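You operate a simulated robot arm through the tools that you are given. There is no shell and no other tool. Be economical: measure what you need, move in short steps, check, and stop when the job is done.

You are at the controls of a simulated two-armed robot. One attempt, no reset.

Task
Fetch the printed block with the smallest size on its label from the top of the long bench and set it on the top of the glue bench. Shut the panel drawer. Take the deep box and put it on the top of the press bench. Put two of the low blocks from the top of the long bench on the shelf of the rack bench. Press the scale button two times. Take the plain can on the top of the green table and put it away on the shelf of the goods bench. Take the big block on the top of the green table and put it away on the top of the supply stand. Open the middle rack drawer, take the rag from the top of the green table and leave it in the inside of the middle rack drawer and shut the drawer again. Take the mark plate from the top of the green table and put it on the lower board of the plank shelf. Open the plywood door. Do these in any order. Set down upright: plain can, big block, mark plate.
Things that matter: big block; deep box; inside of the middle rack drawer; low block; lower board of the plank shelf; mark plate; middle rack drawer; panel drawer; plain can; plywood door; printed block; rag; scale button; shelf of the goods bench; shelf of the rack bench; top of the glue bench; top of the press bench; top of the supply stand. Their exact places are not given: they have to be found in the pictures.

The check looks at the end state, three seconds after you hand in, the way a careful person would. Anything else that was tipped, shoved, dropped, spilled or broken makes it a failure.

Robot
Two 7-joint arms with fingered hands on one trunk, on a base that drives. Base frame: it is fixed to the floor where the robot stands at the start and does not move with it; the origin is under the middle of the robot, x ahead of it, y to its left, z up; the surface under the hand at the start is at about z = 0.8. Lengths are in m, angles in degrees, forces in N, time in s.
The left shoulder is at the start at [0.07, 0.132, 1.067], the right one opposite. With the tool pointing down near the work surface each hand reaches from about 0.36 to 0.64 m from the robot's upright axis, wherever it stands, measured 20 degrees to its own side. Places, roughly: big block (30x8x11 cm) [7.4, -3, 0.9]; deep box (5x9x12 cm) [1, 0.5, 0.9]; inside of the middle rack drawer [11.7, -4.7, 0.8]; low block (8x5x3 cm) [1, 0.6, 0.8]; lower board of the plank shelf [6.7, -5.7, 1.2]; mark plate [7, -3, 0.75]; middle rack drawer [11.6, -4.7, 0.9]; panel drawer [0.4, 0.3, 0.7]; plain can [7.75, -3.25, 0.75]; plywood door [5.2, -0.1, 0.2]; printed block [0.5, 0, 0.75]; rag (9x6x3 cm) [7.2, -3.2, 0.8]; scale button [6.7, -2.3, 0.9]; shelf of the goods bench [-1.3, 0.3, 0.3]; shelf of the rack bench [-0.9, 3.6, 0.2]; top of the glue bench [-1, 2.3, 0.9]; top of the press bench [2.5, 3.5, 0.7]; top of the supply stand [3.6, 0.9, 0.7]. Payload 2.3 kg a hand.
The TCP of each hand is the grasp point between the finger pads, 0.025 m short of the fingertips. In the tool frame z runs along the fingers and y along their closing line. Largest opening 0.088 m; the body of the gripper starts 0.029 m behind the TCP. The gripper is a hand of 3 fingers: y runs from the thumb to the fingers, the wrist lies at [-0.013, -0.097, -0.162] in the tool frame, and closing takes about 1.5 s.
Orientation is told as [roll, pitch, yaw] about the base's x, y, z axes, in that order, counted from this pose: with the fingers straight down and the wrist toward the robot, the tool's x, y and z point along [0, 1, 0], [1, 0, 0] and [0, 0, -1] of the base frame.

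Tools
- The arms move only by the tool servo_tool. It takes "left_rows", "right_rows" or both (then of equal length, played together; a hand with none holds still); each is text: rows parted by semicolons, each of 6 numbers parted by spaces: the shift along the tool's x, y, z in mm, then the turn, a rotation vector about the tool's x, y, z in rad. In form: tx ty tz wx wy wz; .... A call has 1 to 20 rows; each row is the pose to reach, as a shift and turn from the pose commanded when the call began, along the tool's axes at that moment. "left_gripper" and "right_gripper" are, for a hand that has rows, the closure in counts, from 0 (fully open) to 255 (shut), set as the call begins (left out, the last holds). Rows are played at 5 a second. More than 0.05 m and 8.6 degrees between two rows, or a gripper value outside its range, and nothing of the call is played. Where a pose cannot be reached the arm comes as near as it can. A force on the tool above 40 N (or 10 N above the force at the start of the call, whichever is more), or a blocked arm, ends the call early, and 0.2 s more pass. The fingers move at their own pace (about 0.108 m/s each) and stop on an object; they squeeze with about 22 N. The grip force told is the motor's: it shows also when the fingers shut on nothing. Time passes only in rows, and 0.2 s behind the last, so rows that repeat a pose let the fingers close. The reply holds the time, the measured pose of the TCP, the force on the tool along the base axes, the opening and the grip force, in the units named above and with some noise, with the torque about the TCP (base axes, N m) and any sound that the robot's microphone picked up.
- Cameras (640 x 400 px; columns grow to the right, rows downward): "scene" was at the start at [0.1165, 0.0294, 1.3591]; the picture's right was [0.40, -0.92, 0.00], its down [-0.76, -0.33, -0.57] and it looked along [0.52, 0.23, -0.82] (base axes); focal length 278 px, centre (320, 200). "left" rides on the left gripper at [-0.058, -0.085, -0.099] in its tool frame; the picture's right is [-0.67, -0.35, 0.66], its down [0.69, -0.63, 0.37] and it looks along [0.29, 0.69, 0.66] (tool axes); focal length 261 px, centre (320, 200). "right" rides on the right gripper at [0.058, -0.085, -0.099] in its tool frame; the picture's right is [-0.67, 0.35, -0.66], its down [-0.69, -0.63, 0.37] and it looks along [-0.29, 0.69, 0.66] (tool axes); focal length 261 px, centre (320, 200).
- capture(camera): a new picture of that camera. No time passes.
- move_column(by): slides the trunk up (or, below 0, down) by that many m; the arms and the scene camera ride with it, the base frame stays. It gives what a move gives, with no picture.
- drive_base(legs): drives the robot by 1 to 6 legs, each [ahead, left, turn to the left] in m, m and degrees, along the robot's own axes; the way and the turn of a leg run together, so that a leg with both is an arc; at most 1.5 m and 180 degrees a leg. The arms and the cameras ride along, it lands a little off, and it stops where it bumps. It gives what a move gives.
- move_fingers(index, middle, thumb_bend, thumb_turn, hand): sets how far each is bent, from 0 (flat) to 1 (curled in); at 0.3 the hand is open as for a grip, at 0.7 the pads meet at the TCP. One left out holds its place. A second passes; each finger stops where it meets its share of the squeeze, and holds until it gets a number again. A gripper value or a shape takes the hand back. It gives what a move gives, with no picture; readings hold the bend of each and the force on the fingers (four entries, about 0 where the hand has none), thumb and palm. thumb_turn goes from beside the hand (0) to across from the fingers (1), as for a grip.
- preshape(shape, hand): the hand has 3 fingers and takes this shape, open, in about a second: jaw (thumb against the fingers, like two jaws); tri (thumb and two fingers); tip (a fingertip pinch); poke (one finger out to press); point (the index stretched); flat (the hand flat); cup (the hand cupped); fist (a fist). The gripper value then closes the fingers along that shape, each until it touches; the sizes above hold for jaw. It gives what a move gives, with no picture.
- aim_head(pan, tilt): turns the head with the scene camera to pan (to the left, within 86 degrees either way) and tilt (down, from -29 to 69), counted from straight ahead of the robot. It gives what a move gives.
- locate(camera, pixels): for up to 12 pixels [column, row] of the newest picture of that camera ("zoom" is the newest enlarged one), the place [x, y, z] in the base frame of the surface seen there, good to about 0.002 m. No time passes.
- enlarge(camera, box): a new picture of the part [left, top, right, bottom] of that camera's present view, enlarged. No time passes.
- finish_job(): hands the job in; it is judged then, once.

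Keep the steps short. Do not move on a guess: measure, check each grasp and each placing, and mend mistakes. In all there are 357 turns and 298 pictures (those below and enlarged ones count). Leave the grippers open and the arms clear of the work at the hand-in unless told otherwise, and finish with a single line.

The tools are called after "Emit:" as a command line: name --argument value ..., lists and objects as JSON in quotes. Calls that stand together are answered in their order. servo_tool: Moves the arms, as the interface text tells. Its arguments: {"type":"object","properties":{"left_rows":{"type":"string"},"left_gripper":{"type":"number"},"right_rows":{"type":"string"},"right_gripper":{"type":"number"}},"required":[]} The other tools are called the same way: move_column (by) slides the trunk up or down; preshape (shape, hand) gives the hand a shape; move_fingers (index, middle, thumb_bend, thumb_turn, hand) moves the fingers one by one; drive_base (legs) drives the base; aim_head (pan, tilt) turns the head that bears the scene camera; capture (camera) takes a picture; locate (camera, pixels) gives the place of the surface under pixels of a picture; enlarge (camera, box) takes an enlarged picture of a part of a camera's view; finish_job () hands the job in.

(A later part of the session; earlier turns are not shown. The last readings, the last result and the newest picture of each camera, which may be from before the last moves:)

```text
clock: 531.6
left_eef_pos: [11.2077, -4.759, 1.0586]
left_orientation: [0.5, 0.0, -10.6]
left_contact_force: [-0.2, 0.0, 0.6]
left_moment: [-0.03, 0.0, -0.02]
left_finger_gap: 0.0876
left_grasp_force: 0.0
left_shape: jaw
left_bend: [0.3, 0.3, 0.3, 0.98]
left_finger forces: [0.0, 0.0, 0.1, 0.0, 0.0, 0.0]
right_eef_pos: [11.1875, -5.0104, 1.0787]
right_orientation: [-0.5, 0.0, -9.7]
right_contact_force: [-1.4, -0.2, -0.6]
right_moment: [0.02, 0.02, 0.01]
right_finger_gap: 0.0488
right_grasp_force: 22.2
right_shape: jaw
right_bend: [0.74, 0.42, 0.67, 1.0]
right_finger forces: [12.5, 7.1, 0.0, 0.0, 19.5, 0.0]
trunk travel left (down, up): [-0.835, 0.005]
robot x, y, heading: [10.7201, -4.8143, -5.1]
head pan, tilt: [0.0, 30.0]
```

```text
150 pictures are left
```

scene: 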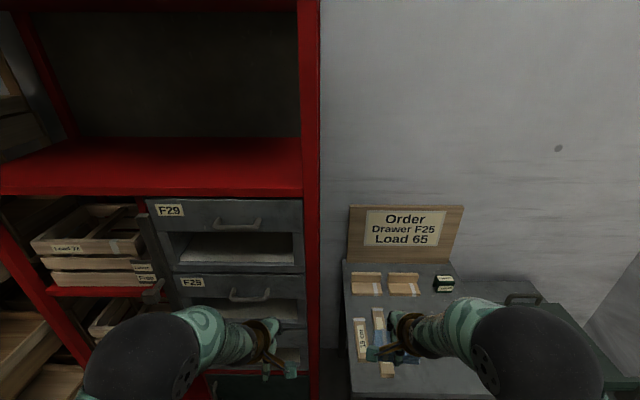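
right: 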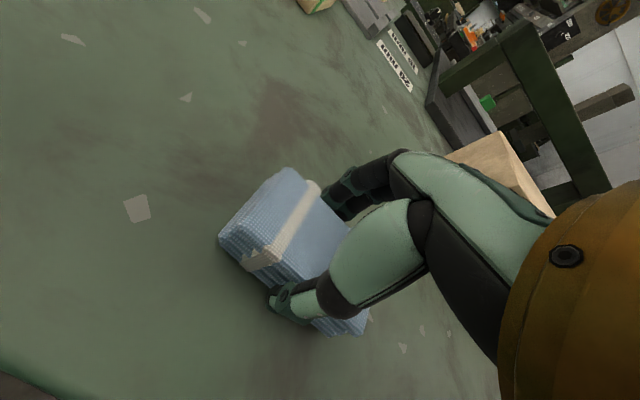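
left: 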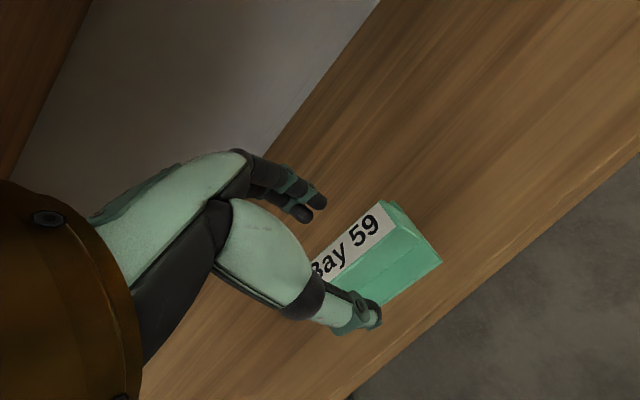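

Shift left 0.085 to line up with the F25 handle (250, 295), lower the trunk 0.18, and pitch the left hand forward.

Emit:
drive_base --legs '[[-0.06, 0.085, 0]]'

Emit:
servo_tool --left_rows "0 0 0 -0.14 0 -0.02; 0 0 0 -0.28 0 -0.04; 0 0 0 -0.42 0 -0.06; 0 0 0 -0.56 0 -0.06; 0 0 0 -0.7 0 -0.06; 0 0 0 -0.84 0 -0.06; 0 0 0 -0.98 0 -0.06; 0 0 0 -1.12 0 -0.06; 0 0 0 -1.26 0 -0.06; 0 0 0 -1.4 0 -0.06; 0 0 0 -1.5 0 -0.06; 0 0 0 -1.57 0 -0.06; 0 0 0 -1.57 0 -0.06"

Emit:
move_column --by -0.18

Emit:
capture --camera "scene"

Emit:
capture --camera "left"

```text
clock: 532.8
left_eef_pos: [11.1568, -4.6763, 1.0591]
left_orientation: [0.6, 0.2, -10.8]
left_contact_force: [0.0, 0.1, 0.0]
left_moment: [0.02, 0.01, 0.0]
left_finger_gap: 0.0878
left_grasp_force: 0.0
left_shape: jaw
left_bend: [0.3, 0.3, 0.3, 0.98]
left_finger forces: [0.1, 0.0, 0.0, 0.1, 0.0, 0.0]
right_eef_pos: [11.1378, -4.9251, 1.0771]
right_orientation: [-0.4, 0.1, -9.8]
right_contact_force: [-0.6, 0.0, -0.4]
right_moment: [0.0, 0.0, 0.0]
right_finger_gap: 0.0492
right_grasp_force: 21.8
right_shape: jaw
right_bend: [0.74, 0.42, 0.67, 1.0]
right_finger forces: [12.6, 7.0, 0.0, 0.1, 19.4, 0.0]
trunk travel left (down, up): [-0.835, 0.005]
robot x, y, heading: [10.6649, -4.7279, -5.0]
head pan, tilt: [0.0, 30.0]
```

```text
clock: 535.6
left_eef_pos: [11.155, -4.6719, 1.058]
left_orientation: [-89.3, -88.3, 80.7]
left_contact_force: [-1.2, 0.8, -0.2]
left_moment: [-0.02, 0.02, 0.01]
left_finger_gap: 0.0876
left_grasp_force: 0.1
left_shape: jaw
left_bend: [0.3, 0.3, 0.3, 0.98]
left_finger forces: [0.1, 0.0, 0.0, 0.1, 0.1, 0.1]
right_eef_pos: [11.1359, -4.9225, 1.0785]
right_orientation: [-0.4, -0.2, -9.8]
right_contact_force: [0.5, 0.2, -0.6]
right_moment: [0.02, 0.02, 0.0]
right_finger_gap: 0.0491
right_grasp_force: 22.2
right_shape: jaw
right_bend: [0.74, 0.42, 0.67, 1.0]
right_finger forces: [12.6, 7.0, 0.0, 0.0, 19.5, 0.1]
trunk travel left (down, up): [-0.835, 0.005]
robot x, y, heading: [10.6676, -4.7313, -5.3]
head pan, tilt: [0.0, 30.0]
```

```text
clock: 537.6
left_eef_pos: [11.1557, -4.6722, 0.8776]
left_orientation: [-87.6, -88.2, 79.1]
left_contact_force: [-0.7, 0.7, 1.2]
left_moment: [-0.03, -0.01, 0.0]
left_finger_gap: 0.0877
left_grasp_force: 0.2
left_shape: jaw
left_bend: [0.3, 0.3, 0.3, 0.98]
left_finger forces: [0.0, 0.0, 0.0, 0.0, 0.1, 0.1]
right_eef_pos: [11.1337, -4.9232, 0.8992]
right_orientation: [-0.5, -0.1, -9.8]
right_contact_force: [-0.6, -0.1, -1.1]
right_moment: [0.0, -0.01, -0.03]
right_finger_gap: 0.0489
right_grasp_force: 21.7
right_shape: jaw
right_bend: [0.74, 0.42, 0.67, 1.0]
right_finger forces: [12.6, 7.0, 0.1, 0.0, 19.6, 0.0]
trunk travel left (down, up): [-0.655, 0.185]
robot x, y, heading: [10.665, -4.7257, -4.9]
head pan, tilt: [0.0, 30.0]
```

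```text
149 pictures are left
```

scene: 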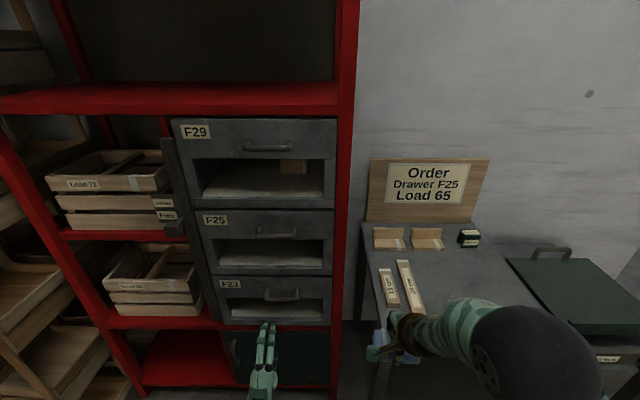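

```text
148 pictures are left
```

left: 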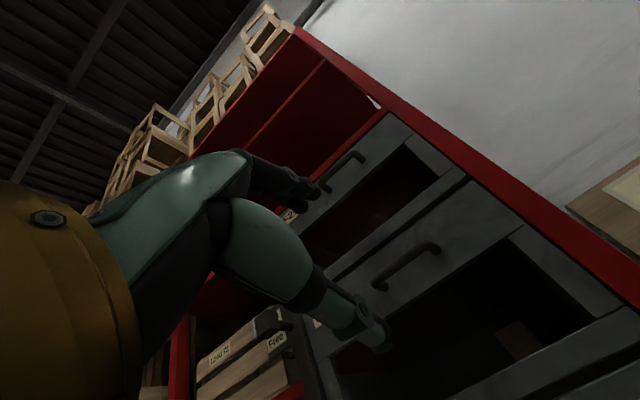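

Measure F25's handle from here.

Emit:
enlarge --camera "scene" --box '[190, 195, 350, 325]'

Emit:
locate --camera "zoom" --pixels '[[265, 135], [300, 150], [330, 152], [370, 150], [400, 138], [330, 147], [330, 157], [80, 90], [520, 100], [330, 175], [330, 240], [80, 280]]'

```text
3.08 times, centred on (270, 260) of scene
```

zoom: 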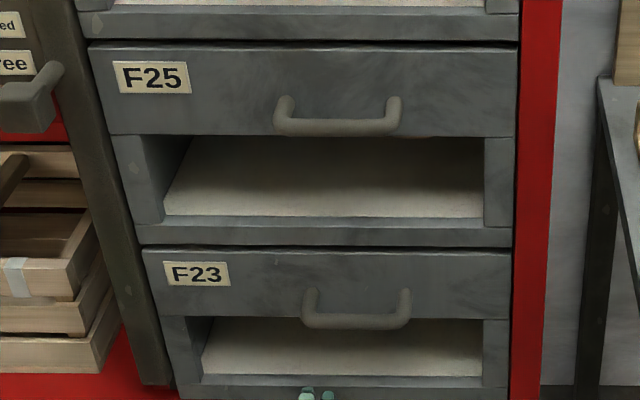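

```text
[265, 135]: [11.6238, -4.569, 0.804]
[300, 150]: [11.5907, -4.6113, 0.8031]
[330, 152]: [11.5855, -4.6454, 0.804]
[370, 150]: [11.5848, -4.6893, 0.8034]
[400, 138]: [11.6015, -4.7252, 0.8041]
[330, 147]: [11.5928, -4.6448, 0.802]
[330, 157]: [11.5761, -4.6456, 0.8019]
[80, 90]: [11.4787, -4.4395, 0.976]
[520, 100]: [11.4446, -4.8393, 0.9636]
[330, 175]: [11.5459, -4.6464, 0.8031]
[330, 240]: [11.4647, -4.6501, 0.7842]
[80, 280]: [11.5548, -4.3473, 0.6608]
```

Emit:
locate --camera "zoom" --pixels '[[283, 120], [300, 127], [337, 127], [375, 127], [396, 115], [337, 122], [337, 133], [337, 100], [282, 100]]'

```text
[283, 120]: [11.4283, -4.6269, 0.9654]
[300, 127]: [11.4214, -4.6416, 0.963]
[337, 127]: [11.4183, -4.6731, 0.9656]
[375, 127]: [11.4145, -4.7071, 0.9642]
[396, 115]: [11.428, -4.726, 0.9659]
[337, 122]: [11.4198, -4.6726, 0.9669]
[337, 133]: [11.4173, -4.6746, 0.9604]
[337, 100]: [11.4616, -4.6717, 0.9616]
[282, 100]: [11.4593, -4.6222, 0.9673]
```

Handle bar centre is (11.42, -4.675, 0.963). Raise to its height and approach to standoff.

Emit:
servo_tool --left_rows "0 40 0 0 0 0; 0 85 0 0 0 0; 8 85 40 0 0 0; 14 85 80 0 0 0; 20 85 120 0 0 0; 27 85 160 0 0 0; 27 85 160 0 0 0"

Emit:
capture --camera "scene"

```text
clock: 539.2
left_eef_pos: [11.2875, -4.6656, 0.9729]
left_orientation: [-86.0, -88.4, 77.4]
left_contact_force: [0.2, 0.5, -0.3]
left_moment: [0.01, 0.01, 0.0]
left_finger_gap: 0.0879
left_grasp_force: 0.1
left_shape: jaw
left_bend: [0.3, 0.3, 0.3, 0.98]
left_finger forces: [0.0, 0.0, 0.0, 0.0, 0.1, 0.1]
left hand out of reach, approached as far as the arm can: row 1, 2, 6, 7
right_eef_pos: [11.1364, -4.9226, 0.8991]
right_orientation: [-0.5, -0.1, -9.8]
right_contact_force: [-0.8, 0.1, -0.4]
right_moment: [0.02, -0.01, -0.01]
right_finger_gap: 0.0488
right_grasp_force: 22.0
right_shape: jaw
right_bend: [0.74, 0.42, 0.67, 1.0]
right_finger forces: [12.6, 7.0, 0.0, 0.0, 19.5, 0.1]
trunk travel left (down, up): [-0.655, 0.185]
robot x, y, heading: [10.6636, -4.7273, -5.4]
head pan, tilt: [0.0, 30.0]
```

```text
146 pictures are left
```

scene: 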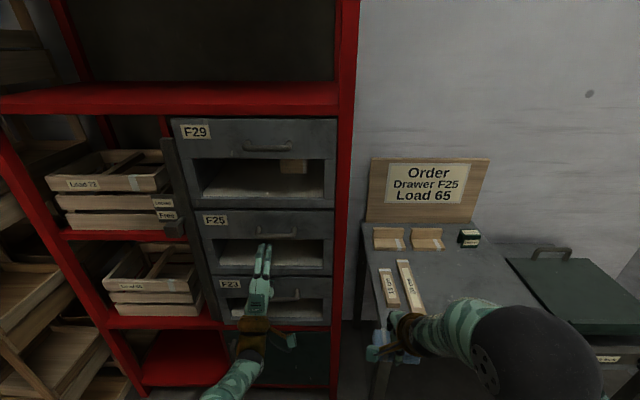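

The arm is at its extent; correct height by 10 mm and use the base for the last 0.13.

Emit:
servo_tool --left_rows "0 -10 0 0 0 0; 0 -10 0 0 0 0"

Emit:
drive_base --legs '[[0.13, 0, 0]]'

Emit:
capture --camera "scene"

Emit:
capture --camera "left"

```text
clock: 539.8
left_eef_pos: [11.2823, -4.6631, 0.9667]
left_orientation: [-87.3, -88.2, 78.7]
left_contact_force: [0.6, -0.4, -0.6]
left_moment: [0.01, -0.01, 0.01]
left_finger_gap: 0.0879
left_grasp_force: 0.1
left_shape: jaw
left_bend: [0.3, 0.3, 0.3, 0.98]
left_finger forces: [0.0, 0.1, 0.0, 0.0, 0.1, 0.0]
left hand out of reach, approached as far as the arm can: row 1, 2
right_eef_pos: [11.1349, -4.9223, 0.8988]
right_orientation: [-0.5, -0.1, -9.8]
right_contact_force: [-0.8, 0.0, -1.0]
right_moment: [-0.02, -0.03, -0.02]
right_finger_gap: 0.0491
right_grasp_force: 22.7
right_shape: jaw
right_bend: [0.74, 0.42, 0.67, 1.0]
right_finger forces: [12.5, 7.0, 0.0, 0.0, 19.6, 0.0]
trunk travel left (down, up): [-0.655, 0.185]
robot x, y, heading: [10.665, -4.7302, -4.8]
head pan, tilt: [0.0, 30.0]
```

```text
clock: 541.0
left_eef_pos: [11.4081, -4.6731, 0.9677]
left_orientation: [-90.6, -88.4, 82.0]
left_contact_force: [0.4, -0.2, -0.1]
left_moment: [-0.01, -0.02, 0.0]
left_finger_gap: 0.0883
left_grasp_force: 0.1
left_shape: jaw
left_bend: [0.3, 0.3, 0.3, 0.98]
left_finger forces: [0.1, 0.1, 0.1, 0.0, 0.0, 0.0]
right_eef_pos: [11.2626, -4.9324, 0.9]
right_orientation: [-0.5, -0.1, -9.8]
right_contact_force: [-1.0, 0.1, -0.6]
right_moment: [-0.04, 0.0, 0.0]
right_finger_gap: 0.0489
right_grasp_force: 22.1
right_shape: jaw
right_bend: [0.74, 0.42, 0.67, 1.0]
right_finger forces: [12.6, 7.0, 0.0, 0.1, 19.5, 0.0]
trunk travel left (down, up): [-0.655, 0.185]
robot x, y, heading: [10.7915, -4.7394, -4.9]
head pan, tilt: [0.0, 30.0]
```

```text
145 pictures are left
```

scene: 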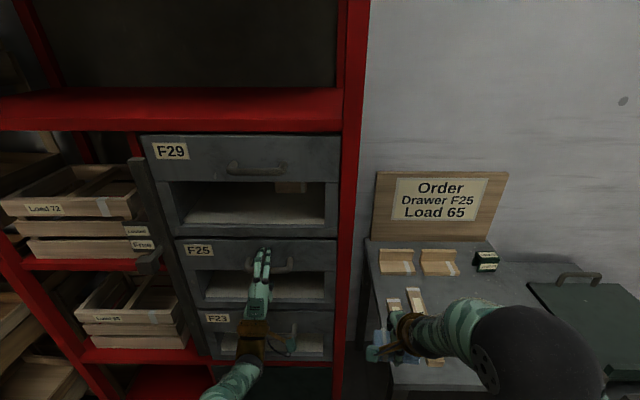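

```text
144 pictures are left
```

left: 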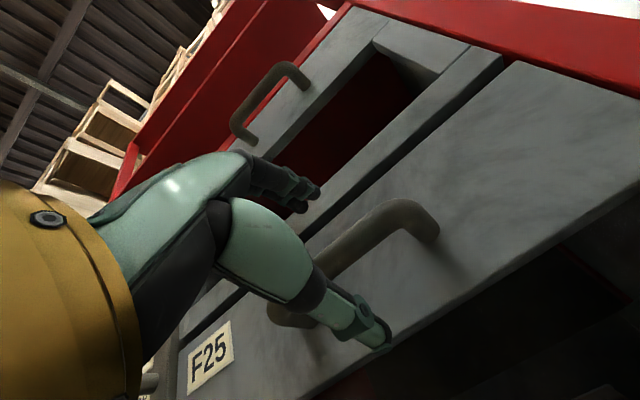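

The hand straddles the bar. Nudge 0.014 ahead and close.

Emit:
drive_base --legs '[[0.014, 0, 0]]'

Emit:
servo_tool --left_rows "0 0 0 0 0 0; 0 0 0 0 0 0; 0 0 0 0 0 0; 0 0 0 0 0 0; 0 0 0 0 0 0; 0 0 0 0 0 0; 0 0 0 0 0 0; 0 0 0 0 0 0" --left_gripper 255

Emit:
capture --camera "left"

```text
clock: 541.8
left_eef_pos: [11.4221, -4.6747, 0.9687]
left_orientation: [-91.6, -88.3, 83.1]
left_contact_force: [-0.2, 1.2, 0.6]
left_moment: [0.02, 0.0, -0.01]
left_finger_gap: 0.0879
left_grasp_force: 0.1
left_shape: jaw
left_bend: [0.3, 0.3, 0.3, 0.98]
left_finger forces: [0.0, 0.0, 0.0, 0.1, 0.0, 0.1]
right_eef_pos: [11.2756, -4.9341, 0.9003]
right_orientation: [-0.5, -0.2, -9.7]
right_contact_force: [-0.6, 1.0, -1.0]
right_moment: [-0.02, -0.02, -0.02]
right_finger_gap: 0.0489
right_grasp_force: 22.3
right_shape: jaw
right_bend: [0.74, 0.42, 0.67, 1.0]
right_finger forces: [12.6, 6.9, 0.0, 0.0, 19.5, 0.0]
trunk travel left (down, up): [-0.655, 0.185]
robot x, y, heading: [10.8042, -4.7418, -4.9]
head pan, tilt: [0.0, 30.0]
```

```text
clock: 543.6
left_eef_pos: [11.4249, -4.6755, 0.9652]
left_orientation: [-82.7, -88.3, 74.2]
left_contact_force: [0.8, -1.3, -6.5]
left_moment: [-0.04, -0.03, 0.0]
left_finger_gap: 0.0047
left_grasp_force: 22.9
left_shape: jaw
left_bend: [0.7, 0.7, 0.78, 1.0]
left_finger forces: [2.3, 0.0, 0.1, 0.0, 7.9, 0.1]
right_eef_pos: [11.2779, -4.9338, 0.8983]
right_orientation: [-0.6, 0.0, -9.7]
right_contact_force: [0.0, 0.3, 0.3]
right_moment: [-0.01, 0.0, 0.01]
right_finger_gap: 0.0492
right_grasp_force: 21.9
right_shape: jaw
right_bend: [0.74, 0.42, 0.67, 1.0]
right_finger forces: [12.6, 7.0, 0.0, 0.0, 19.5, 0.0]
trunk travel left (down, up): [-0.655, 0.185]
robot x, y, heading: [10.8097, -4.7414, -4.9]
head pan, tilt: [0.0, 30.0]
```

```text
143 pictures are left
```

left: 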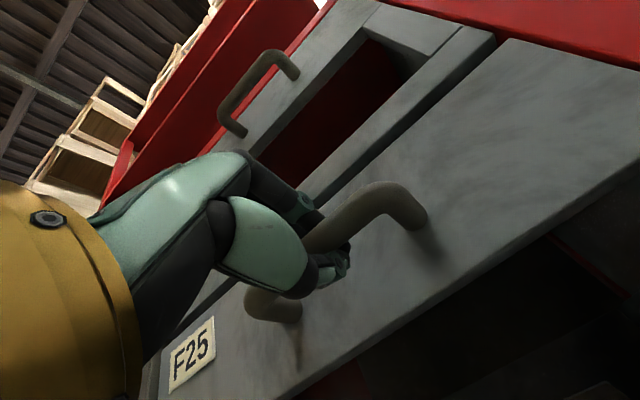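

Gripped. Pull with the base 0.14 back, then the arm.

Emit:
drive_base --legs '[[-0.14, 0, 0]]'

Emit:
capture --camera "scene"

```text
clock: 544.9
left_eef_pos: [11.2888, -4.6624, 0.9653]
left_orientation: [-83.9, -88.3, 75.3]
left_contact_force: [2.8, -0.6, -7.1]
left_moment: [-0.02, -0.04, -0.01]
left_finger_gap: 0.0051
left_grasp_force: 21.9
left_shape: jaw
left_bend: [0.7, 0.7, 0.78, 1.0]
left_finger forces: [2.1, 0.0, 0.0, 0.0, 8.0, 0.0]
right_eef_pos: [11.1417, -4.9213, 0.8965]
right_orientation: [-0.5, 0.2, -9.7]
right_contact_force: [-0.6, 0.2, 0.5]
right_moment: [-0.02, 0.02, 0.03]
right_finger_gap: 0.0489
right_grasp_force: 21.7
right_shape: jaw
right_bend: [0.74, 0.42, 0.67, 1.0]
right_finger forces: [12.7, 7.0, 0.1, 0.0, 19.5, 0.0]
trunk travel left (down, up): [-0.655, 0.185]
robot x, y, heading: [10.6719, -4.7306, -5.0]
head pan, tilt: [0.0, 30.0]
```

```text
142 pictures are left
```

scene: 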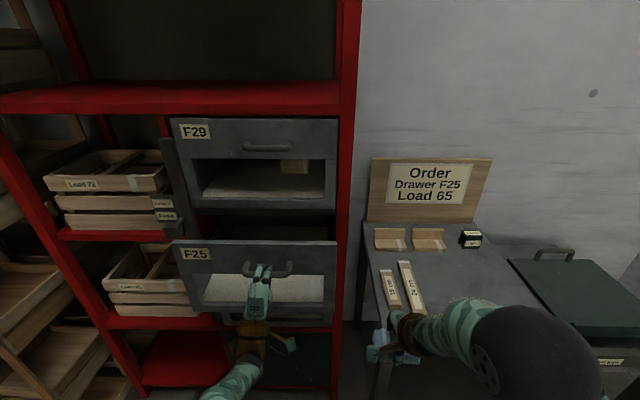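

Open 0.135. Pull 0.12 more with the arm.

Emit:
servo_tool --left_rows "0 0 -25 0 0 0; 0 0 -50 0 0 0; 0 0 -75 0 0 0; 0 0 -100 0 0 0; 0 0 -120 0 0 0; 0 0 -120 0 0 0"

Emit:
capture --camera "scene"

```text
clock: 546.3
left_eef_pos: [11.1857, -4.6473, 0.9654]
left_orientation: [-87.1, -88.4, 78.7]
left_contact_force: [2.0, -2.0, -4.8]
left_moment: [0.0, -0.02, 0.0]
left_finger_gap: 0.0045
left_grasp_force: 21.7
left_shape: jaw
left_bend: [0.7, 0.7, 0.78, 1.0]
left_finger forces: [0.1, 0.0, 0.0, 0.1, 5.4, 0.1]
left hand out of reach, approached as far as the arm can: row 5, 6
right_eef_pos: [11.1414, -4.9211, 0.8992]
right_orientation: [-0.3, 0.0, -9.6]
right_contact_force: [0.0, 0.0, -1.0]
right_moment: [0.0, 0.0, -0.01]
right_finger_gap: 0.0491
right_grasp_force: 21.8
right_shape: jaw
right_bend: [0.74, 0.42, 0.67, 1.0]
right_finger forces: [12.7, 6.9, 0.0, 0.0, 19.5, 0.1]
trunk travel left (down, up): [-0.655, 0.185]
robot x, y, heading: [10.6735, -4.7274, -4.8]
head pan, tilt: [0.0, 30.0]
```

```text
141 pictures are left
```

scene: 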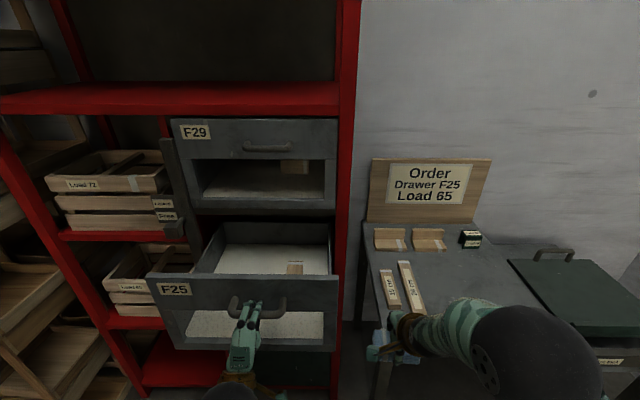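

Open about 0.24 m; the inside holds a small block at (296, 268). Measure the interior, then release the handle.

Emit:
locate --camera "scene" --pixels '[[240, 262], [296, 268], [330, 225], [225, 225], [250, 275], [330, 276], [200, 276], [270, 250], [265, 278], [335, 205]]'

Emit:
servo_tool --left_rows "0 0 0 0 0 0; 0 0 0 0 0 0; 0 0 0 0 0 0; 0 0 0 0 0 0; 0 0 0 0 0 0; 0 0 -15 0 0 0; 0 0 -30 0 0 0; 0 0 -40 0 0 0" --left_gripper 0

Emit:
capture --camera "left"

```text
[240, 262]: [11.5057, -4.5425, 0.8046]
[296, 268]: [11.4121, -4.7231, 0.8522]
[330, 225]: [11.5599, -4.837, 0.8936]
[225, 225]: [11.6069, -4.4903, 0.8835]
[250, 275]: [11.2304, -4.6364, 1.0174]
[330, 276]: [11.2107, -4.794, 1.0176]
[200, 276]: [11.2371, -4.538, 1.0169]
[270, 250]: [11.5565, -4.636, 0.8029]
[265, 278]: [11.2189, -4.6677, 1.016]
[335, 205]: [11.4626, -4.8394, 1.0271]
```

```text
clock: 548.1
left_eef_pos: [11.1834, -4.6383, 0.9606]
left_orientation: [-89.5, -88.3, 81.0]
left_contact_force: [-0.7, -0.1, 0.3]
left_moment: [-0.02, 0.06, -0.02]
left_finger_gap: 0.0875
left_grasp_force: 0.1
left_shape: jaw
left_bend: [0.3, 0.3, 0.3, 0.98]
left_finger forces: [0.0, 0.0, 0.0, 0.0, 0.0, 0.0]
left hand out of reach, approached as far as the arm can: row 6, 7, 8
right_eef_pos: [11.14, -4.9213, 0.8989]
right_orientation: [-0.6, -0.1, -9.7]
right_contact_force: [-0.4, -1.0, 0.5]
right_moment: [0.02, -0.02, 0.0]
right_finger_gap: 0.049
right_grasp_force: 22.1
right_shape: jaw
right_bend: [0.74, 0.42, 0.67, 1.0]
right_finger forces: [12.6, 7.0, 0.0, 0.0, 19.5, 0.0]
trunk travel left (down, up): [-0.655, 0.185]
robot x, y, heading: [10.6719, -4.7327, -4.7]
head pan, tilt: [0.0, 30.0]
```

```text
140 pictures are left
```

left: 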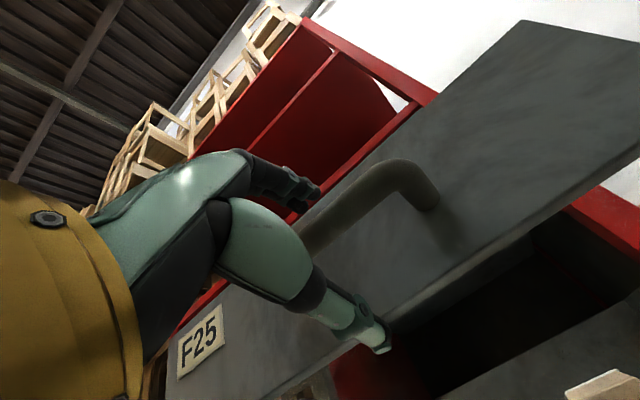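

Front panel top is z 1.017, floor 0.803; block at (11.41, -4.72). I'll back 0.06 to free the left hand, move it aside to the left, and raise the rag hand.

Emit:
drive_base --legs '[[-0.06, 0, 0]]'

Emit:
servo_tool --left_rows "40 0 0 0 0 0; 80 0 0 0 0 0; 120 0 0 0 0 0; 160 0 0 0 0 0; 200 0 0 0 0 0; 200 0 0 0 0 0" --right_rows "0 0 -35 0 0 0; 0 0 -70 0 0 0; 0 0 -105 0 0 0; 0 0 -140 0 0 0; 0 0 -175 0 0 0; 0 0 -185 0 0 0"

Emit:
capture --camera "scene"

```text
clock: 549.1
left_eef_pos: [11.127, -4.6348, 0.9589]
left_orientation: [-84.5, -88.3, 76.0]
left_contact_force: [0.3, 0.5, 0.3]
left_moment: [0.0, -0.01, 0.03]
left_finger_gap: 0.0878
left_grasp_force: 0.1
left_shape: jaw
left_bend: [0.3, 0.3, 0.3, 0.98]
left_finger forces: [0.0, 0.1, 0.0, 0.0, 0.1, 0.0]
right_eef_pos: [11.0829, -4.9171, 0.8976]
right_orientation: [-0.5, 0.1, -9.6]
right_contact_force: [-0.1, -0.4, -1.2]
right_moment: [0.01, 0.02, 0.01]
right_finger_gap: 0.049
right_grasp_force: 21.8
right_shape: jaw
right_bend: [0.74, 0.42, 0.67, 1.0]
right_finger forces: [12.5, 6.9, 0.1, 0.1, 19.5, 0.1]
trunk travel left (down, up): [-0.655, 0.185]
robot x, y, heading: [10.6133, -4.724, -5.0]
head pan, tilt: [0.0, 30.0]
```

```text
clock: 550.5
left_eef_pos: [11.1572, -4.4365, 0.9547]
left_orientation: [-88.3, -88.4, 79.8]
left_contact_force: [0.0, 0.2, -0.1]
left_moment: [-0.01, -0.02, 0.03]
left_finger_gap: 0.0873
left_grasp_force: 0.2
left_shape: jaw
left_bend: [0.3, 0.3, 0.3, 0.98]
left_finger forces: [0.0, 0.0, 0.0, 0.1, 0.0, 0.0]
right_eef_pos: [11.0804, -4.914, 1.0847]
right_orientation: [-0.4, -0.1, -9.6]
right_contact_force: [0.0, -0.5, -1.5]
right_moment: [0.03, -0.02, 0.01]
right_finger_gap: 0.0491
right_grasp_force: 21.8
right_shape: jaw
right_bend: [0.74, 0.42, 0.67, 1.0]
right_finger forces: [12.6, 6.9, 0.1, 0.0, 19.4, 0.0]
trunk travel left (down, up): [-0.655, 0.185]
robot x, y, heading: [10.6125, -4.7259, -4.9]
head pan, tilt: [0.0, 30.0]
```

```text
139 pictures are left
```

scene: 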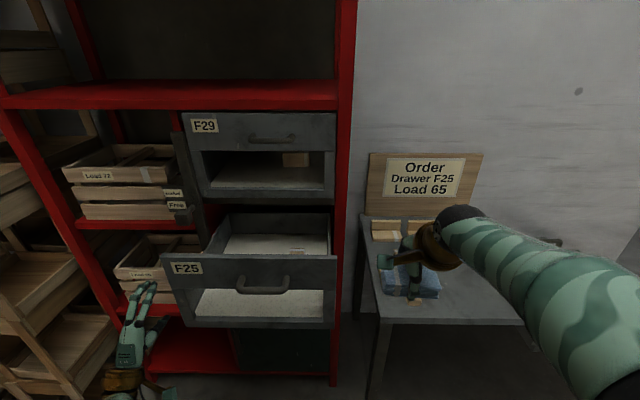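

Now base left 0.11 and ahead 0.15, then bring the rag over the drawer.

Emit:
drive_base --legs '[[0, 0.11, 0], [0.15, 0, 0]]'

Emit:
capture --camera "scene"

```text
clock: 552.7
left_eef_pos: [11.3137, -4.3349, 0.9562]
left_orientation: [-93.4, -88.3, 85.3]
left_contact_force: [-0.5, 0.6, -0.3]
left_moment: [-0.01, 0.0, 0.01]
left_finger_gap: 0.0875
left_grasp_force: 0.0
left_shape: jaw
left_bend: [0.3, 0.3, 0.3, 0.98]
left_finger forces: [0.0, 0.1, 0.0, 0.0, 0.0, 0.0]
right_eef_pos: [11.2404, -4.8137, 1.0874]
right_orientation: [-0.4, -0.2, -9.3]
right_contact_force: [-0.2, 0.3, -0.5]
right_moment: [-0.01, 0.01, 0.03]
right_finger_gap: 0.0488
right_grasp_force: 22.4
right_shape: jaw
right_bend: [0.74, 0.42, 0.67, 1.0]
right_finger forces: [12.6, 7.0, 0.0, 0.0, 19.5, 0.0]
trunk travel left (down, up): [-0.655, 0.185]
robot x, y, heading: [10.7733, -4.6276, -4.3]
head pan, tilt: [0.0, 30.0]
```

```text
138 pictures are left
```

scene: 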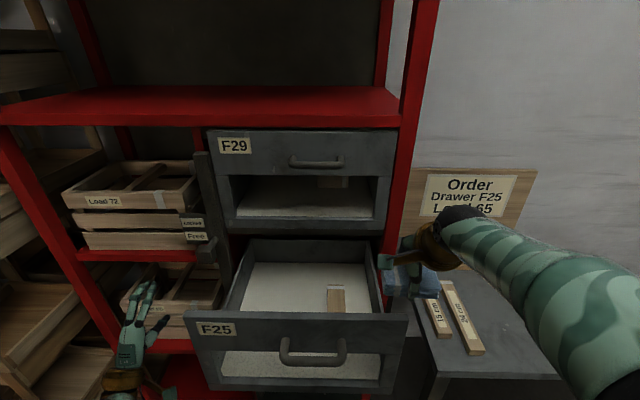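

Emit:
locate --camera "scene" --pixels '[[270, 285], [275, 312], [335, 292], [335, 305], [300, 300], [245, 290], [285, 316], [330, 285], [345, 310], [250, 250]]'

```text
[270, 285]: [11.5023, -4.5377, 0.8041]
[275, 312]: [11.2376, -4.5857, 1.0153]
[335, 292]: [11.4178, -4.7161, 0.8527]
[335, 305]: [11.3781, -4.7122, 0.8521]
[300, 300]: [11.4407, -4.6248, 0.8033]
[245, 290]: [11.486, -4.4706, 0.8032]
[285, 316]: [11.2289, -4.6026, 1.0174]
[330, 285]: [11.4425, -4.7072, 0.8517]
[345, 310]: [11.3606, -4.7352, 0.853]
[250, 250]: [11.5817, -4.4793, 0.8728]
```

Place spot: (11.335, -4.62), beside the block. Move the rag over it.

Emit:
servo_tool --right_rows "40 10 0 0 0 0; 80 20 0 0 0 0; 120 30 0 0 0 0; 160 45 0 0 0 0; 195 62 0 0 0 0; 207 62 0 0 0 0; 207 62 0 0 0 0"

Emit:
capture --camera "right"

Emit:
capture --camera "scene"

```text
clock: 554.3
left_eef_pos: [11.3155, -4.3358, 0.9537]
left_orientation: [-88.8, -88.3, 80.6]
left_contact_force: [-0.3, 0.5, 0.7]
left_moment: [-0.03, -0.02, -0.01]
left_finger_gap: 0.0879
left_grasp_force: 0.0
left_shape: jaw
left_bend: [0.3, 0.3, 0.3, 0.98]
left_finger forces: [0.0, 0.0, 0.0, 0.0, 0.0, 0.0]
right_eef_pos: [11.3096, -4.6518, 1.0773]
right_orientation: [-0.5, 0.0, -9.5]
right_contact_force: [-1.1, 0.9, -0.8]
right_moment: [-0.01, -0.03, -0.01]
right_finger_gap: 0.0488
right_grasp_force: 22.1
right_shape: jaw
right_bend: [0.74, 0.42, 0.67, 1.0]
right_finger forces: [12.6, 7.1, 0.1, 0.1, 19.8, 0.1]
right hand out of reach, approached as far as the arm can: row 5, 6, 7
trunk travel left (down, up): [-0.655, 0.185]
robot x, y, heading: [10.7728, -4.6241, -4.6]
head pan, tilt: [0.0, 30.0]
```

```text
137 pictures are left
```

right: 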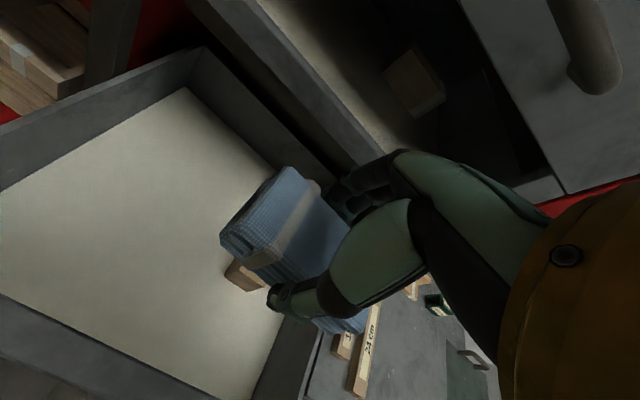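

```text
136 pictures are left
```

scene: 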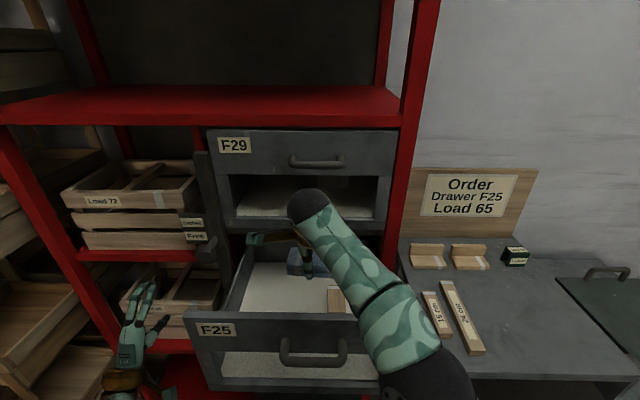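

Shift the base left 0.04 and ahead 0.02 for the rest.

Emit:
drive_base --legs '[[0.02, 0.04, 0]]'

Emit:
servo_tool --right_rows "0 0 40 0 0 0; 0 0 80 0 0 0; 0 0 115 0 0 0; 0 0 145 0 0 0; 0 0 145 0 0 0"

Emit:
capture --camera "right"

Emit:
capture --camera "scene"

```text
clock: 555.2
left_eef_pos: [11.3367, -4.3008, 0.9578]
left_orientation: [-93.2, -88.5, 84.9]
left_contact_force: [0.4, -0.1, 0.2]
left_moment: [0.01, 0.06, 0.03]
left_finger_gap: 0.0874
left_grasp_force: 0.0
left_shape: jaw
left_bend: [0.3, 0.3, 0.3, 0.98]
left_finger forces: [0.0, 0.0, 0.0, 0.0, 0.1, 0.0]
right_eef_pos: [11.3298, -4.6187, 1.0786]
right_orientation: [-0.3, -0.2, -9.5]
right_contact_force: [-0.1, 0.2, 0.8]
right_moment: [-0.03, 0.01, 0.01]
right_finger_gap: 0.0487
right_grasp_force: 22.2
right_shape: jaw
right_bend: [0.74, 0.42, 0.67, 1.0]
right_finger forces: [12.7, 7.1, 0.0, 0.1, 19.9, 0.1]
trunk travel left (down, up): [-0.655, 0.185]
robot x, y, heading: [10.7987, -4.5896, -4.4]
head pan, tilt: [0.0, 30.0]
```

```text
clock: 556.4
left_eef_pos: [11.339, -4.3001, 0.9545]
left_orientation: [-90.1, -88.2, 81.9]
left_contact_force: [-1.2, -0.6, 0.1]
left_moment: [0.01, -0.03, 0.0]
left_finger_gap: 0.0875
left_grasp_force: 0.1
left_shape: jaw
left_bend: [0.3, 0.3, 0.3, 0.98]
left_finger forces: [0.0, 0.0, 0.1, 0.1, 0.1, 0.0]
right_eef_pos: [11.3336, -4.6188, 0.9319]
right_orientation: [-0.5, -0.1, -9.5]
right_contact_force: [-0.1, 0.3, -0.2]
right_moment: [-0.02, -0.02, 0.05]
right_finger_gap: 0.0488
right_grasp_force: 21.9
right_shape: jaw
right_bend: [0.74, 0.42, 0.67, 1.0]
right_finger forces: [12.5, 7.0, 0.1, 0.0, 19.3, 0.0]
trunk travel left (down, up): [-0.655, 0.185]
robot x, y, heading: [10.8003, -4.5889, -4.7]
head pan, tilt: [0.0, 30.0]
```

```text
135 pictures are left
```

right: 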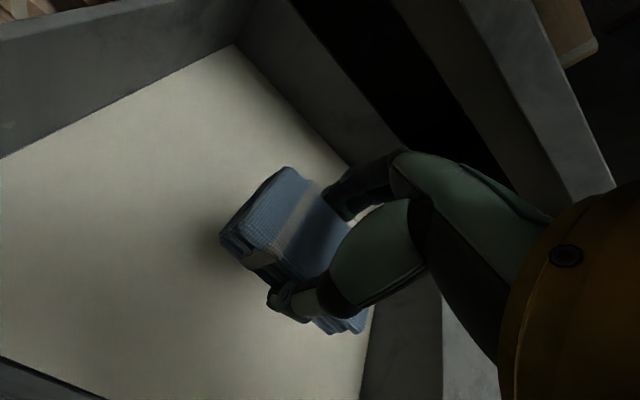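

```text
134 pictures are left
```

scene: 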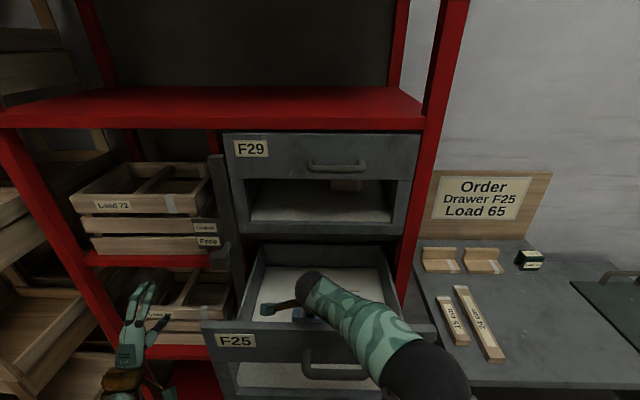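

Lower 25 mm more until the wrist is just above the panel, then release.

Emit:
servo_tool --right_rows "0 0 12 0 0 0; 0 0 24 0 0 0; 0 0 24 0 0 0"

Emit:
servo_tool --right_rows "0 0 0 0 0 0; 0 0 0 0 0 0; 0 0 0 0 0 0; 0 0 0 0 0 0; 0 0 0 0 0 0; 0 0 -30 0 0 0; 0 0 -70 0 0 0; 0 0 -110 0 0 0; 0 0 -150 0 0 0; 0 0 -175 0 0 0" --right_gripper 40

Emit:
capture --camera "right"

```text
clock: 557.2
left_eef_pos: [11.3402, -4.2973, 0.9545]
left_orientation: [-88.5, -88.2, 80.2]
left_contact_force: [-0.9, -0.2, 0.6]
left_moment: [-0.01, -0.04, 0.0]
left_finger_gap: 0.0874
left_grasp_force: 0.0
left_shape: jaw
left_bend: [0.3, 0.3, 0.3, 0.98]
left_finger forces: [0.1, 0.0, 0.0, 0.1, 0.0, 0.0]
right_eef_pos: [11.334, -4.6167, 0.9071]
right_orientation: [-0.5, 0.0, -9.4]
right_contact_force: [0.6, -0.4, -1.6]
right_moment: [-0.01, 0.01, 0.01]
right_finger_gap: 0.0485
right_grasp_force: 22.1
right_shape: jaw
right_bend: [0.74, 0.42, 0.67, 1.0]
right_finger forces: [12.6, 6.9, 0.1, 0.0, 19.4, 0.0]
trunk travel left (down, up): [-0.655, 0.185]
robot x, y, heading: [10.7979, -4.5919, -4.7]
head pan, tilt: [0.0, 30.0]
```

```text
clock: 559.4
left_eef_pos: [11.338, -4.2994, 0.9553]
left_orientation: [-89.5, -88.3, 81.3]
left_contact_force: [-0.7, 0.4, -0.2]
left_moment: [0.03, 0.0, 0.01]
left_finger_gap: 0.0875
left_grasp_force: 0.1
left_shape: jaw
left_bend: [0.3, 0.3, 0.3, 0.98]
left_finger forces: [0.1, 0.0, 0.0, 0.0, 0.1, 0.0]
right_eef_pos: [11.3301, -4.6147, 1.0822]
right_orientation: [-0.4, 0.0, -9.5]
right_contact_force: [-0.2, 0.2, -1.0]
right_moment: [0.0, 0.01, 0.01]
right_finger_gap: 0.074
right_grasp_force: 0.1
right_shape: jaw
right_bend: [0.27, 0.33, 0.44, 0.99]
right_finger forces: [0.0, 0.0, 0.1, 0.1, 0.0, 0.0]
trunk travel left (down, up): [-0.655, 0.185]
robot x, y, heading: [10.7992, -4.5885, -4.6]
head pan, tilt: [0.0, 30.0]
```

```text
133 pictures are left
```

right: 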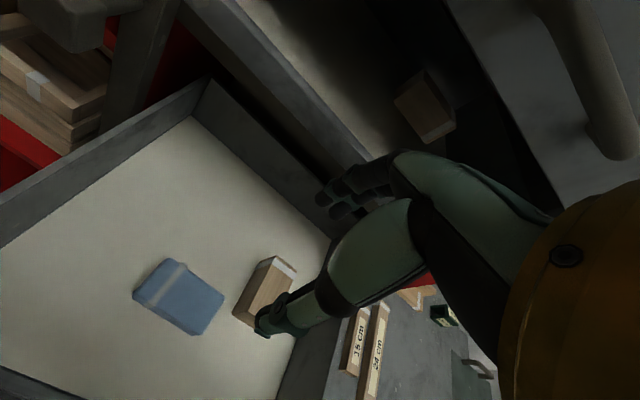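

The rag lies flat inside. Retract the right hand to the right, back off, and bring the left hand (closed) in front of the panel.

Emit:
servo_tool --right_rows "-40 0 0 0 0 0; -80 0 0 0 0 0; -120 -20 0 0 0 0; -160 -40 0 0 0 0; -200 -60 0 0 0 0; -200 -60 0 0 0 0"

Emit:
drive_base --legs '[[-0.21, 0, 0]]'

Emit:
servo_tool --left_rows "-40 0 0 0 0 0; -80 0 0 0 0 0; -120 0 0 0 0 0; -160 0 0 0 0 0; -200 5 0 0 0 0; -240 10 0 0 0 0; -255 15 0 0 0 0; -255 15 0 0 0 0; -255 15 0 0 0 0" --left_gripper 255

Emit:
capture --camera "scene"

```text
clock: 560.8
left_eef_pos: [11.3395, -4.2993, 0.9551]
left_orientation: [-89.3, -88.3, 81.1]
left_contact_force: [-0.1, 0.0, 0.2]
left_moment: [0.0, -0.01, 0.02]
left_finger_gap: 0.0877
left_grasp_force: 0.1
left_shape: jaw
left_bend: [0.3, 0.3, 0.3, 0.98]
left_finger forces: [0.0, 0.1, 0.0, 0.0, 0.0, 0.1]
right_eef_pos: [11.2393, -4.8028, 1.0859]
right_orientation: [-0.6, 0.0, -9.5]
right_contact_force: [1.2, -0.1, 0.0]
right_moment: [0.02, -0.01, -0.02]
right_finger_gap: 0.0741
right_grasp_force: 0.1
right_shape: jaw
right_bend: [0.27, 0.33, 0.44, 0.99]
right_finger forces: [0.0, 0.1, 0.0, 0.0, 0.1, 0.0]
trunk travel left (down, up): [-0.655, 0.185]
robot x, y, heading: [10.7946, -4.5886, -4.8]
head pan, tilt: [0.0, 30.0]
```

```text
clock: 562.4
left_eef_pos: [11.1332, -4.2818, 0.954]
left_orientation: [-87.6, -88.3, 79.3]
left_contact_force: [0.2, 0.0, -0.5]
left_moment: [-0.01, -0.01, 0.01]
left_finger_gap: 0.0875
left_grasp_force: 0.0
left_shape: jaw
left_bend: [0.3, 0.3, 0.3, 0.98]
left_finger forces: [0.0, 0.0, 0.1, 0.0, 0.0, 0.0]
right_eef_pos: [11.0352, -4.7862, 1.0859]
right_orientation: [-0.6, 0.1, -9.5]
right_contact_force: [0.6, 0.9, 0.7]
right_moment: [0.01, 0.04, -0.03]
right_finger_gap: 0.0738
right_grasp_force: 0.1
right_shape: jaw
right_bend: [0.27, 0.33, 0.44, 0.99]
right_finger forces: [0.2, 0.0, 0.1, 0.0, 0.0, 0.0]
trunk travel left (down, up): [-0.655, 0.185]
robot x, y, heading: [10.5913, -4.5708, -4.8]
head pan, tilt: [0.0, 30.0]
```

```text
clock: 564.4
left_eef_pos: [11.1025, -4.5344, 0.9756]
left_orientation: [-88.8, -88.3, 80.6]
left_contact_force: [0.1, 0.3, -0.3]
left_moment: [-0.01, 0.01, -0.02]
left_finger_gap: 0.0001
left_grasp_force: 21.9
left_shape: jaw
left_bend: [0.7, 0.7, 0.36, 1.0]
left_finger forces: [0.1, 0.1, 0.0, 0.0, 0.1, 0.1]
left hand out of reach, approached as far as the arm can: row 6, 7, 8, 9
right_eef_pos: [11.0319, -4.7848, 1.0851]
right_orientation: [-0.4, 0.0, -9.5]
right_contact_force: [-0.8, 0.5, -0.3]
right_moment: [0.02, 0.02, -0.01]
right_finger_gap: 0.0739
right_grasp_force: 0.1
right_shape: jaw
right_bend: [0.27, 0.33, 0.44, 0.99]
right_finger forces: [0.0, 0.0, 0.0, 0.0, 0.0, 0.0]
trunk travel left (down, up): [-0.655, 0.185]
robot x, y, heading: [10.5913, -4.571, -4.7]
head pan, tilt: [0.0, 30.0]
```

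```text
132 pictures are left
```

scene: 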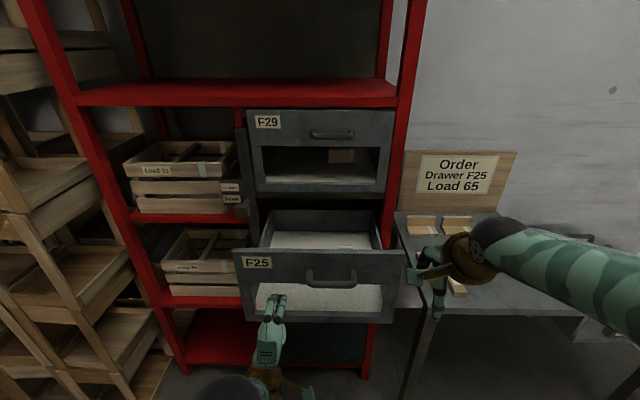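

The fist lines up with F25's panel. Push by driving ahead 0.27, then check.

Emit:
drive_base --legs '[[0.27, 0, 0]]'

Emit:
capture --camera "scene"

```text
clock: 566.3
left_eef_pos: [11.3671, -4.5572, 0.9779]
left_orientation: [-91.0, -88.3, 82.9]
left_contact_force: [0.0, 0.5, -0.4]
left_moment: [0.0, -0.03, -0.01]
left_finger_gap: 0.0
left_grasp_force: 21.9
left_shape: jaw
left_bend: [0.7, 0.7, 0.36, 1.0]
left_finger forces: [0.0, 0.0, 0.0, 0.0, 0.0, 0.1]
right_eef_pos: [11.2971, -4.8073, 1.0865]
right_orientation: [-0.4, -0.3, -9.5]
right_contact_force: [0.0, 0.6, 0.8]
right_moment: [-0.06, 0.05, 0.0]
right_finger_gap: 0.0742
right_grasp_force: 0.0
right_shape: jaw
right_bend: [0.27, 0.33, 0.44, 0.99]
right_finger forces: [0.1, 0.0, 0.1, 0.0, 0.1, 0.1]
trunk travel left (down, up): [-0.655, 0.185]
robot x, y, heading: [10.855, -4.5942, -4.5]
head pan, tilt: [0.0, 30.0]
```

```text
131 pictures are left
```

scene: 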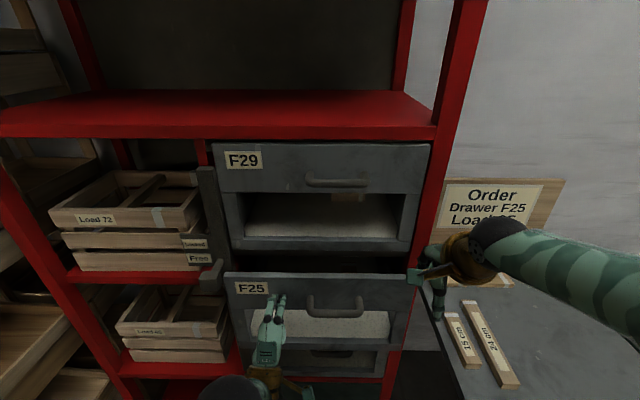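

Still about 0.07 open. Pull the right hand back a little and finish the push.

Emit:
servo_tool --right_rows "-20 -20 0 0 0 0; -40 -40 0 0 0 0; -40 -40 0 0 0 0"

Emit:
drive_base --legs '[[0.06, 0, 0]]'

Emit:
servo_tool --left_rows "0 0 5 0 0 0; 0 0 12 0 0 0; 0 0 20 0 0 0; 0 0 28 0 0 0; 0 0 28 0 0 0"

Emit:
capture --camera "scene"

```text
clock: 567.1
left_eef_pos: [11.3695, -4.5551, 0.9765]
left_orientation: [-87.5, -88.2, 79.2]
left_contact_force: [0.7, 0.5, -0.3]
left_moment: [0.03, 0.02, 0.01]
left_finger_gap: 0.0003
left_grasp_force: 21.9
left_shape: jaw
left_bend: [0.7, 0.7, 0.36, 1.0]
left_finger forces: [0.0, 0.0, 0.0, 0.0, 0.1, 0.1]
right_eef_pos: [11.253, -4.8384, 1.0858]
right_orientation: [-0.6, -0.1, -9.5]
right_contact_force: [0.5, 0.2, 0.8]
right_moment: [0.0, -0.01, -0.01]
right_finger_gap: 0.0741
right_grasp_force: 0.0
right_shape: jaw
right_bend: [0.27, 0.33, 0.44, 0.99]
right_finger forces: [0.0, 0.0, 0.1, 0.0, 0.0, 0.0]
trunk travel left (down, up): [-0.655, 0.185]
robot x, y, heading: [10.8558, -4.5941, -4.5]
head pan, tilt: [0.0, 30.0]
```

```text
clock: 568.0
left_eef_pos: [11.422, -4.562, 0.9787]
left_orientation: [-97.9, -88.3, 89.5]
left_contact_force: [-0.6, -1.1, 0.6]
left_moment: [0.0, -0.02, -0.01]
left_finger_gap: 0.0
left_grasp_force: 22.2
left_shape: jaw
left_bend: [0.7, 0.7, 0.36, 1.0]
left_finger forces: [0.0, 0.0, 0.0, 0.0, 0.0, 0.0]
right_eef_pos: [11.3055, -4.8454, 1.088]
right_orientation: [-0.4, -0.3, -9.6]
right_contact_force: [-0.1, -0.3, -0.3]
right_moment: [0.01, -0.02, 0.0]
right_finger_gap: 0.0741
right_grasp_force: 0.1
right_shape: jaw
right_bend: [0.27, 0.33, 0.44, 0.99]
right_finger forces: [0.1, 0.0, 0.1, 0.1, 0.1, 0.0]
trunk travel left (down, up): [-0.655, 0.185]
robot x, y, heading: [10.9171, -4.5969, -4.5]
head pan, tilt: [0.0, 30.0]
```

```text
clock: 569.2
left_eef_pos: [11.4465, -4.564, 0.9773]
left_orientation: [-95.8, -88.3, 87.3]
left_contact_force: [-22.7, 4.0, -8.9]
left_moment: [0.04, 0.26, -0.02]
left_finger_gap: 0.0001
left_grasp_force: 21.6
left_shape: jaw
left_bend: [0.7, 0.7, 0.35, 1.0]
left_finger forces: [0.0, 0.0, 0.0, 0.1, 49.2, 0.0]
right_eef_pos: [11.3044, -4.8448, 1.0878]
right_orientation: [-0.4, -0.5, -9.6]
right_contact_force: [0.4, 0.5, 0.3]
right_moment: [0.01, 0.03, 0.01]
right_finger_gap: 0.074
right_grasp_force: 0.1
right_shape: jaw
right_bend: [0.27, 0.33, 0.44, 0.99]
right_finger forces: [0.1, 0.0, 0.1, 0.0, 0.0, 0.0]
trunk travel left (down, up): [-0.655, 0.185]
robot x, y, heading: [10.9118, -4.5954, -4.9]
head pan, tilt: [0.0, 30.0]
```

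```text
130 pictures are left
```

scene: 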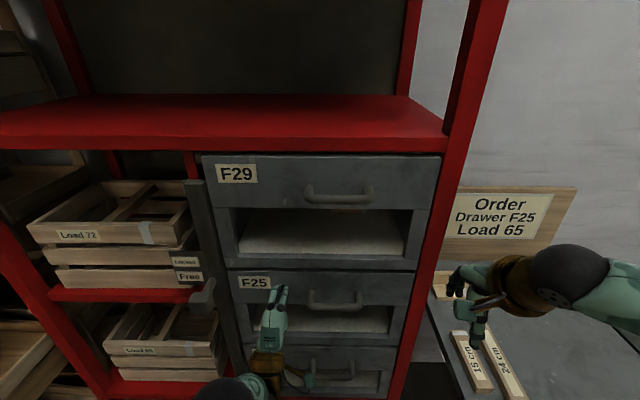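

Closed, with -23 N of reaction. Back off and compare F25's face with its neighbours.

Emit:
servo_tool --left_rows "0 0 -20 0 0 0; 0 0 -40 0 0 0; 0 0 -40 0 0 0"

Emit:
drive_base --legs '[[-0.3, 0, 0]]'

Emit:
enlarge --camera "scene" --box '[200, 100, 440, 340]'

Emit:
locate --camera "zoom" --pixels '[[150, 25], [130, 180], [150, 275], [280, 20], [280, 150], [320, 25], [320, 190]]'

```text
clock: 570.0
left_eef_pos: [11.4267, -4.5621, 0.9736]
left_orientation: [-85.8, -88.3, 77.4]
left_contact_force: [-0.5, -0.8, 0.3]
left_moment: [0.0, 0.01, 0.02]
left_finger_gap: 0.0
left_grasp_force: 21.7
left_shape: jaw
left_bend: [0.7, 0.7, 0.35, 1.0]
left_finger forces: [0.0, 0.0, 0.0, 0.0, 0.1, 0.1]
left hand out of reach, approached as far as the arm can: row 2, 3
right_eef_pos: [11.3125, -4.8468, 1.0844]
right_orientation: [-0.4, -0.2, -9.6]
right_contact_force: [0.4, -0.7, 0.4]
right_moment: [-0.03, 0.0, -0.03]
right_finger_gap: 0.0739
right_grasp_force: 0.1
right_shape: jaw
right_bend: [0.27, 0.33, 0.44, 0.99]
right_finger forces: [0.1, 0.0, 0.0, 0.0, 0.1, 0.0]
trunk travel left (down, up): [-0.655, 0.185]
robot x, y, heading: [10.9163, -4.601, -4.7]
head pan, tilt: [0.0, 30.0]
```

```text
clock: 572.1
left_eef_pos: [11.1263, -4.5386, 0.9725]
left_orientation: [-84.7, -88.3, 76.2]
left_contact_force: [0.4, -0.4, 0.5]
left_moment: [0.01, 0.03, 0.0]
left_finger_gap: 0.0
left_grasp_force: 22.4
left_shape: jaw
left_bend: [0.7, 0.7, 0.35, 1.0]
left_finger forces: [0.0, 0.1, 0.0, 0.0, 0.1, 0.0]
right_eef_pos: [11.0087, -4.8219, 1.0851]
right_orientation: [-0.4, 0.1, -9.7]
right_contact_force: [-0.6, -0.5, -0.3]
right_moment: [0.0, 0.01, 0.02]
right_finger_gap: 0.0739
right_grasp_force: 0.0
right_shape: jaw
right_bend: [0.27, 0.33, 0.44, 0.99]
right_finger forces: [0.0, 0.1, 0.0, 0.1, 0.1, 0.0]
trunk travel left (down, up): [-0.655, 0.185]
robot x, y, heading: [10.6133, -4.5749, -4.8]
head pan, tilt: [0.0, 30.0]
```

```text
1.67 times, centred on (320, 220) of scene
```

zoom: 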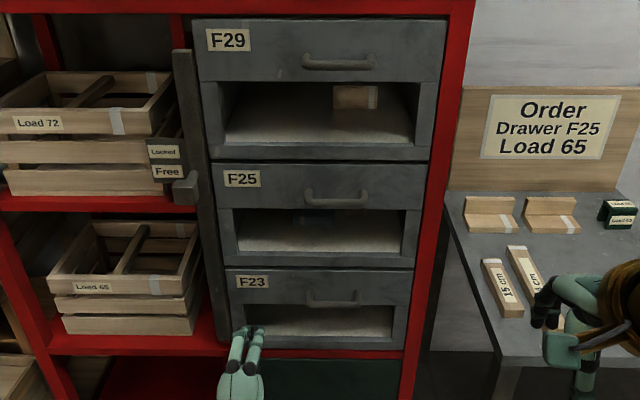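

```text
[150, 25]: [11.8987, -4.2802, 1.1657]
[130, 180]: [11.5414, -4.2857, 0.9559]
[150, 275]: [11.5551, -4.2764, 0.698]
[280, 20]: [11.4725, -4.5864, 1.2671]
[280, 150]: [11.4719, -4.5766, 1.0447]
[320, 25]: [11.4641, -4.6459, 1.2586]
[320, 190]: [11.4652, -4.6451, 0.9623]
```

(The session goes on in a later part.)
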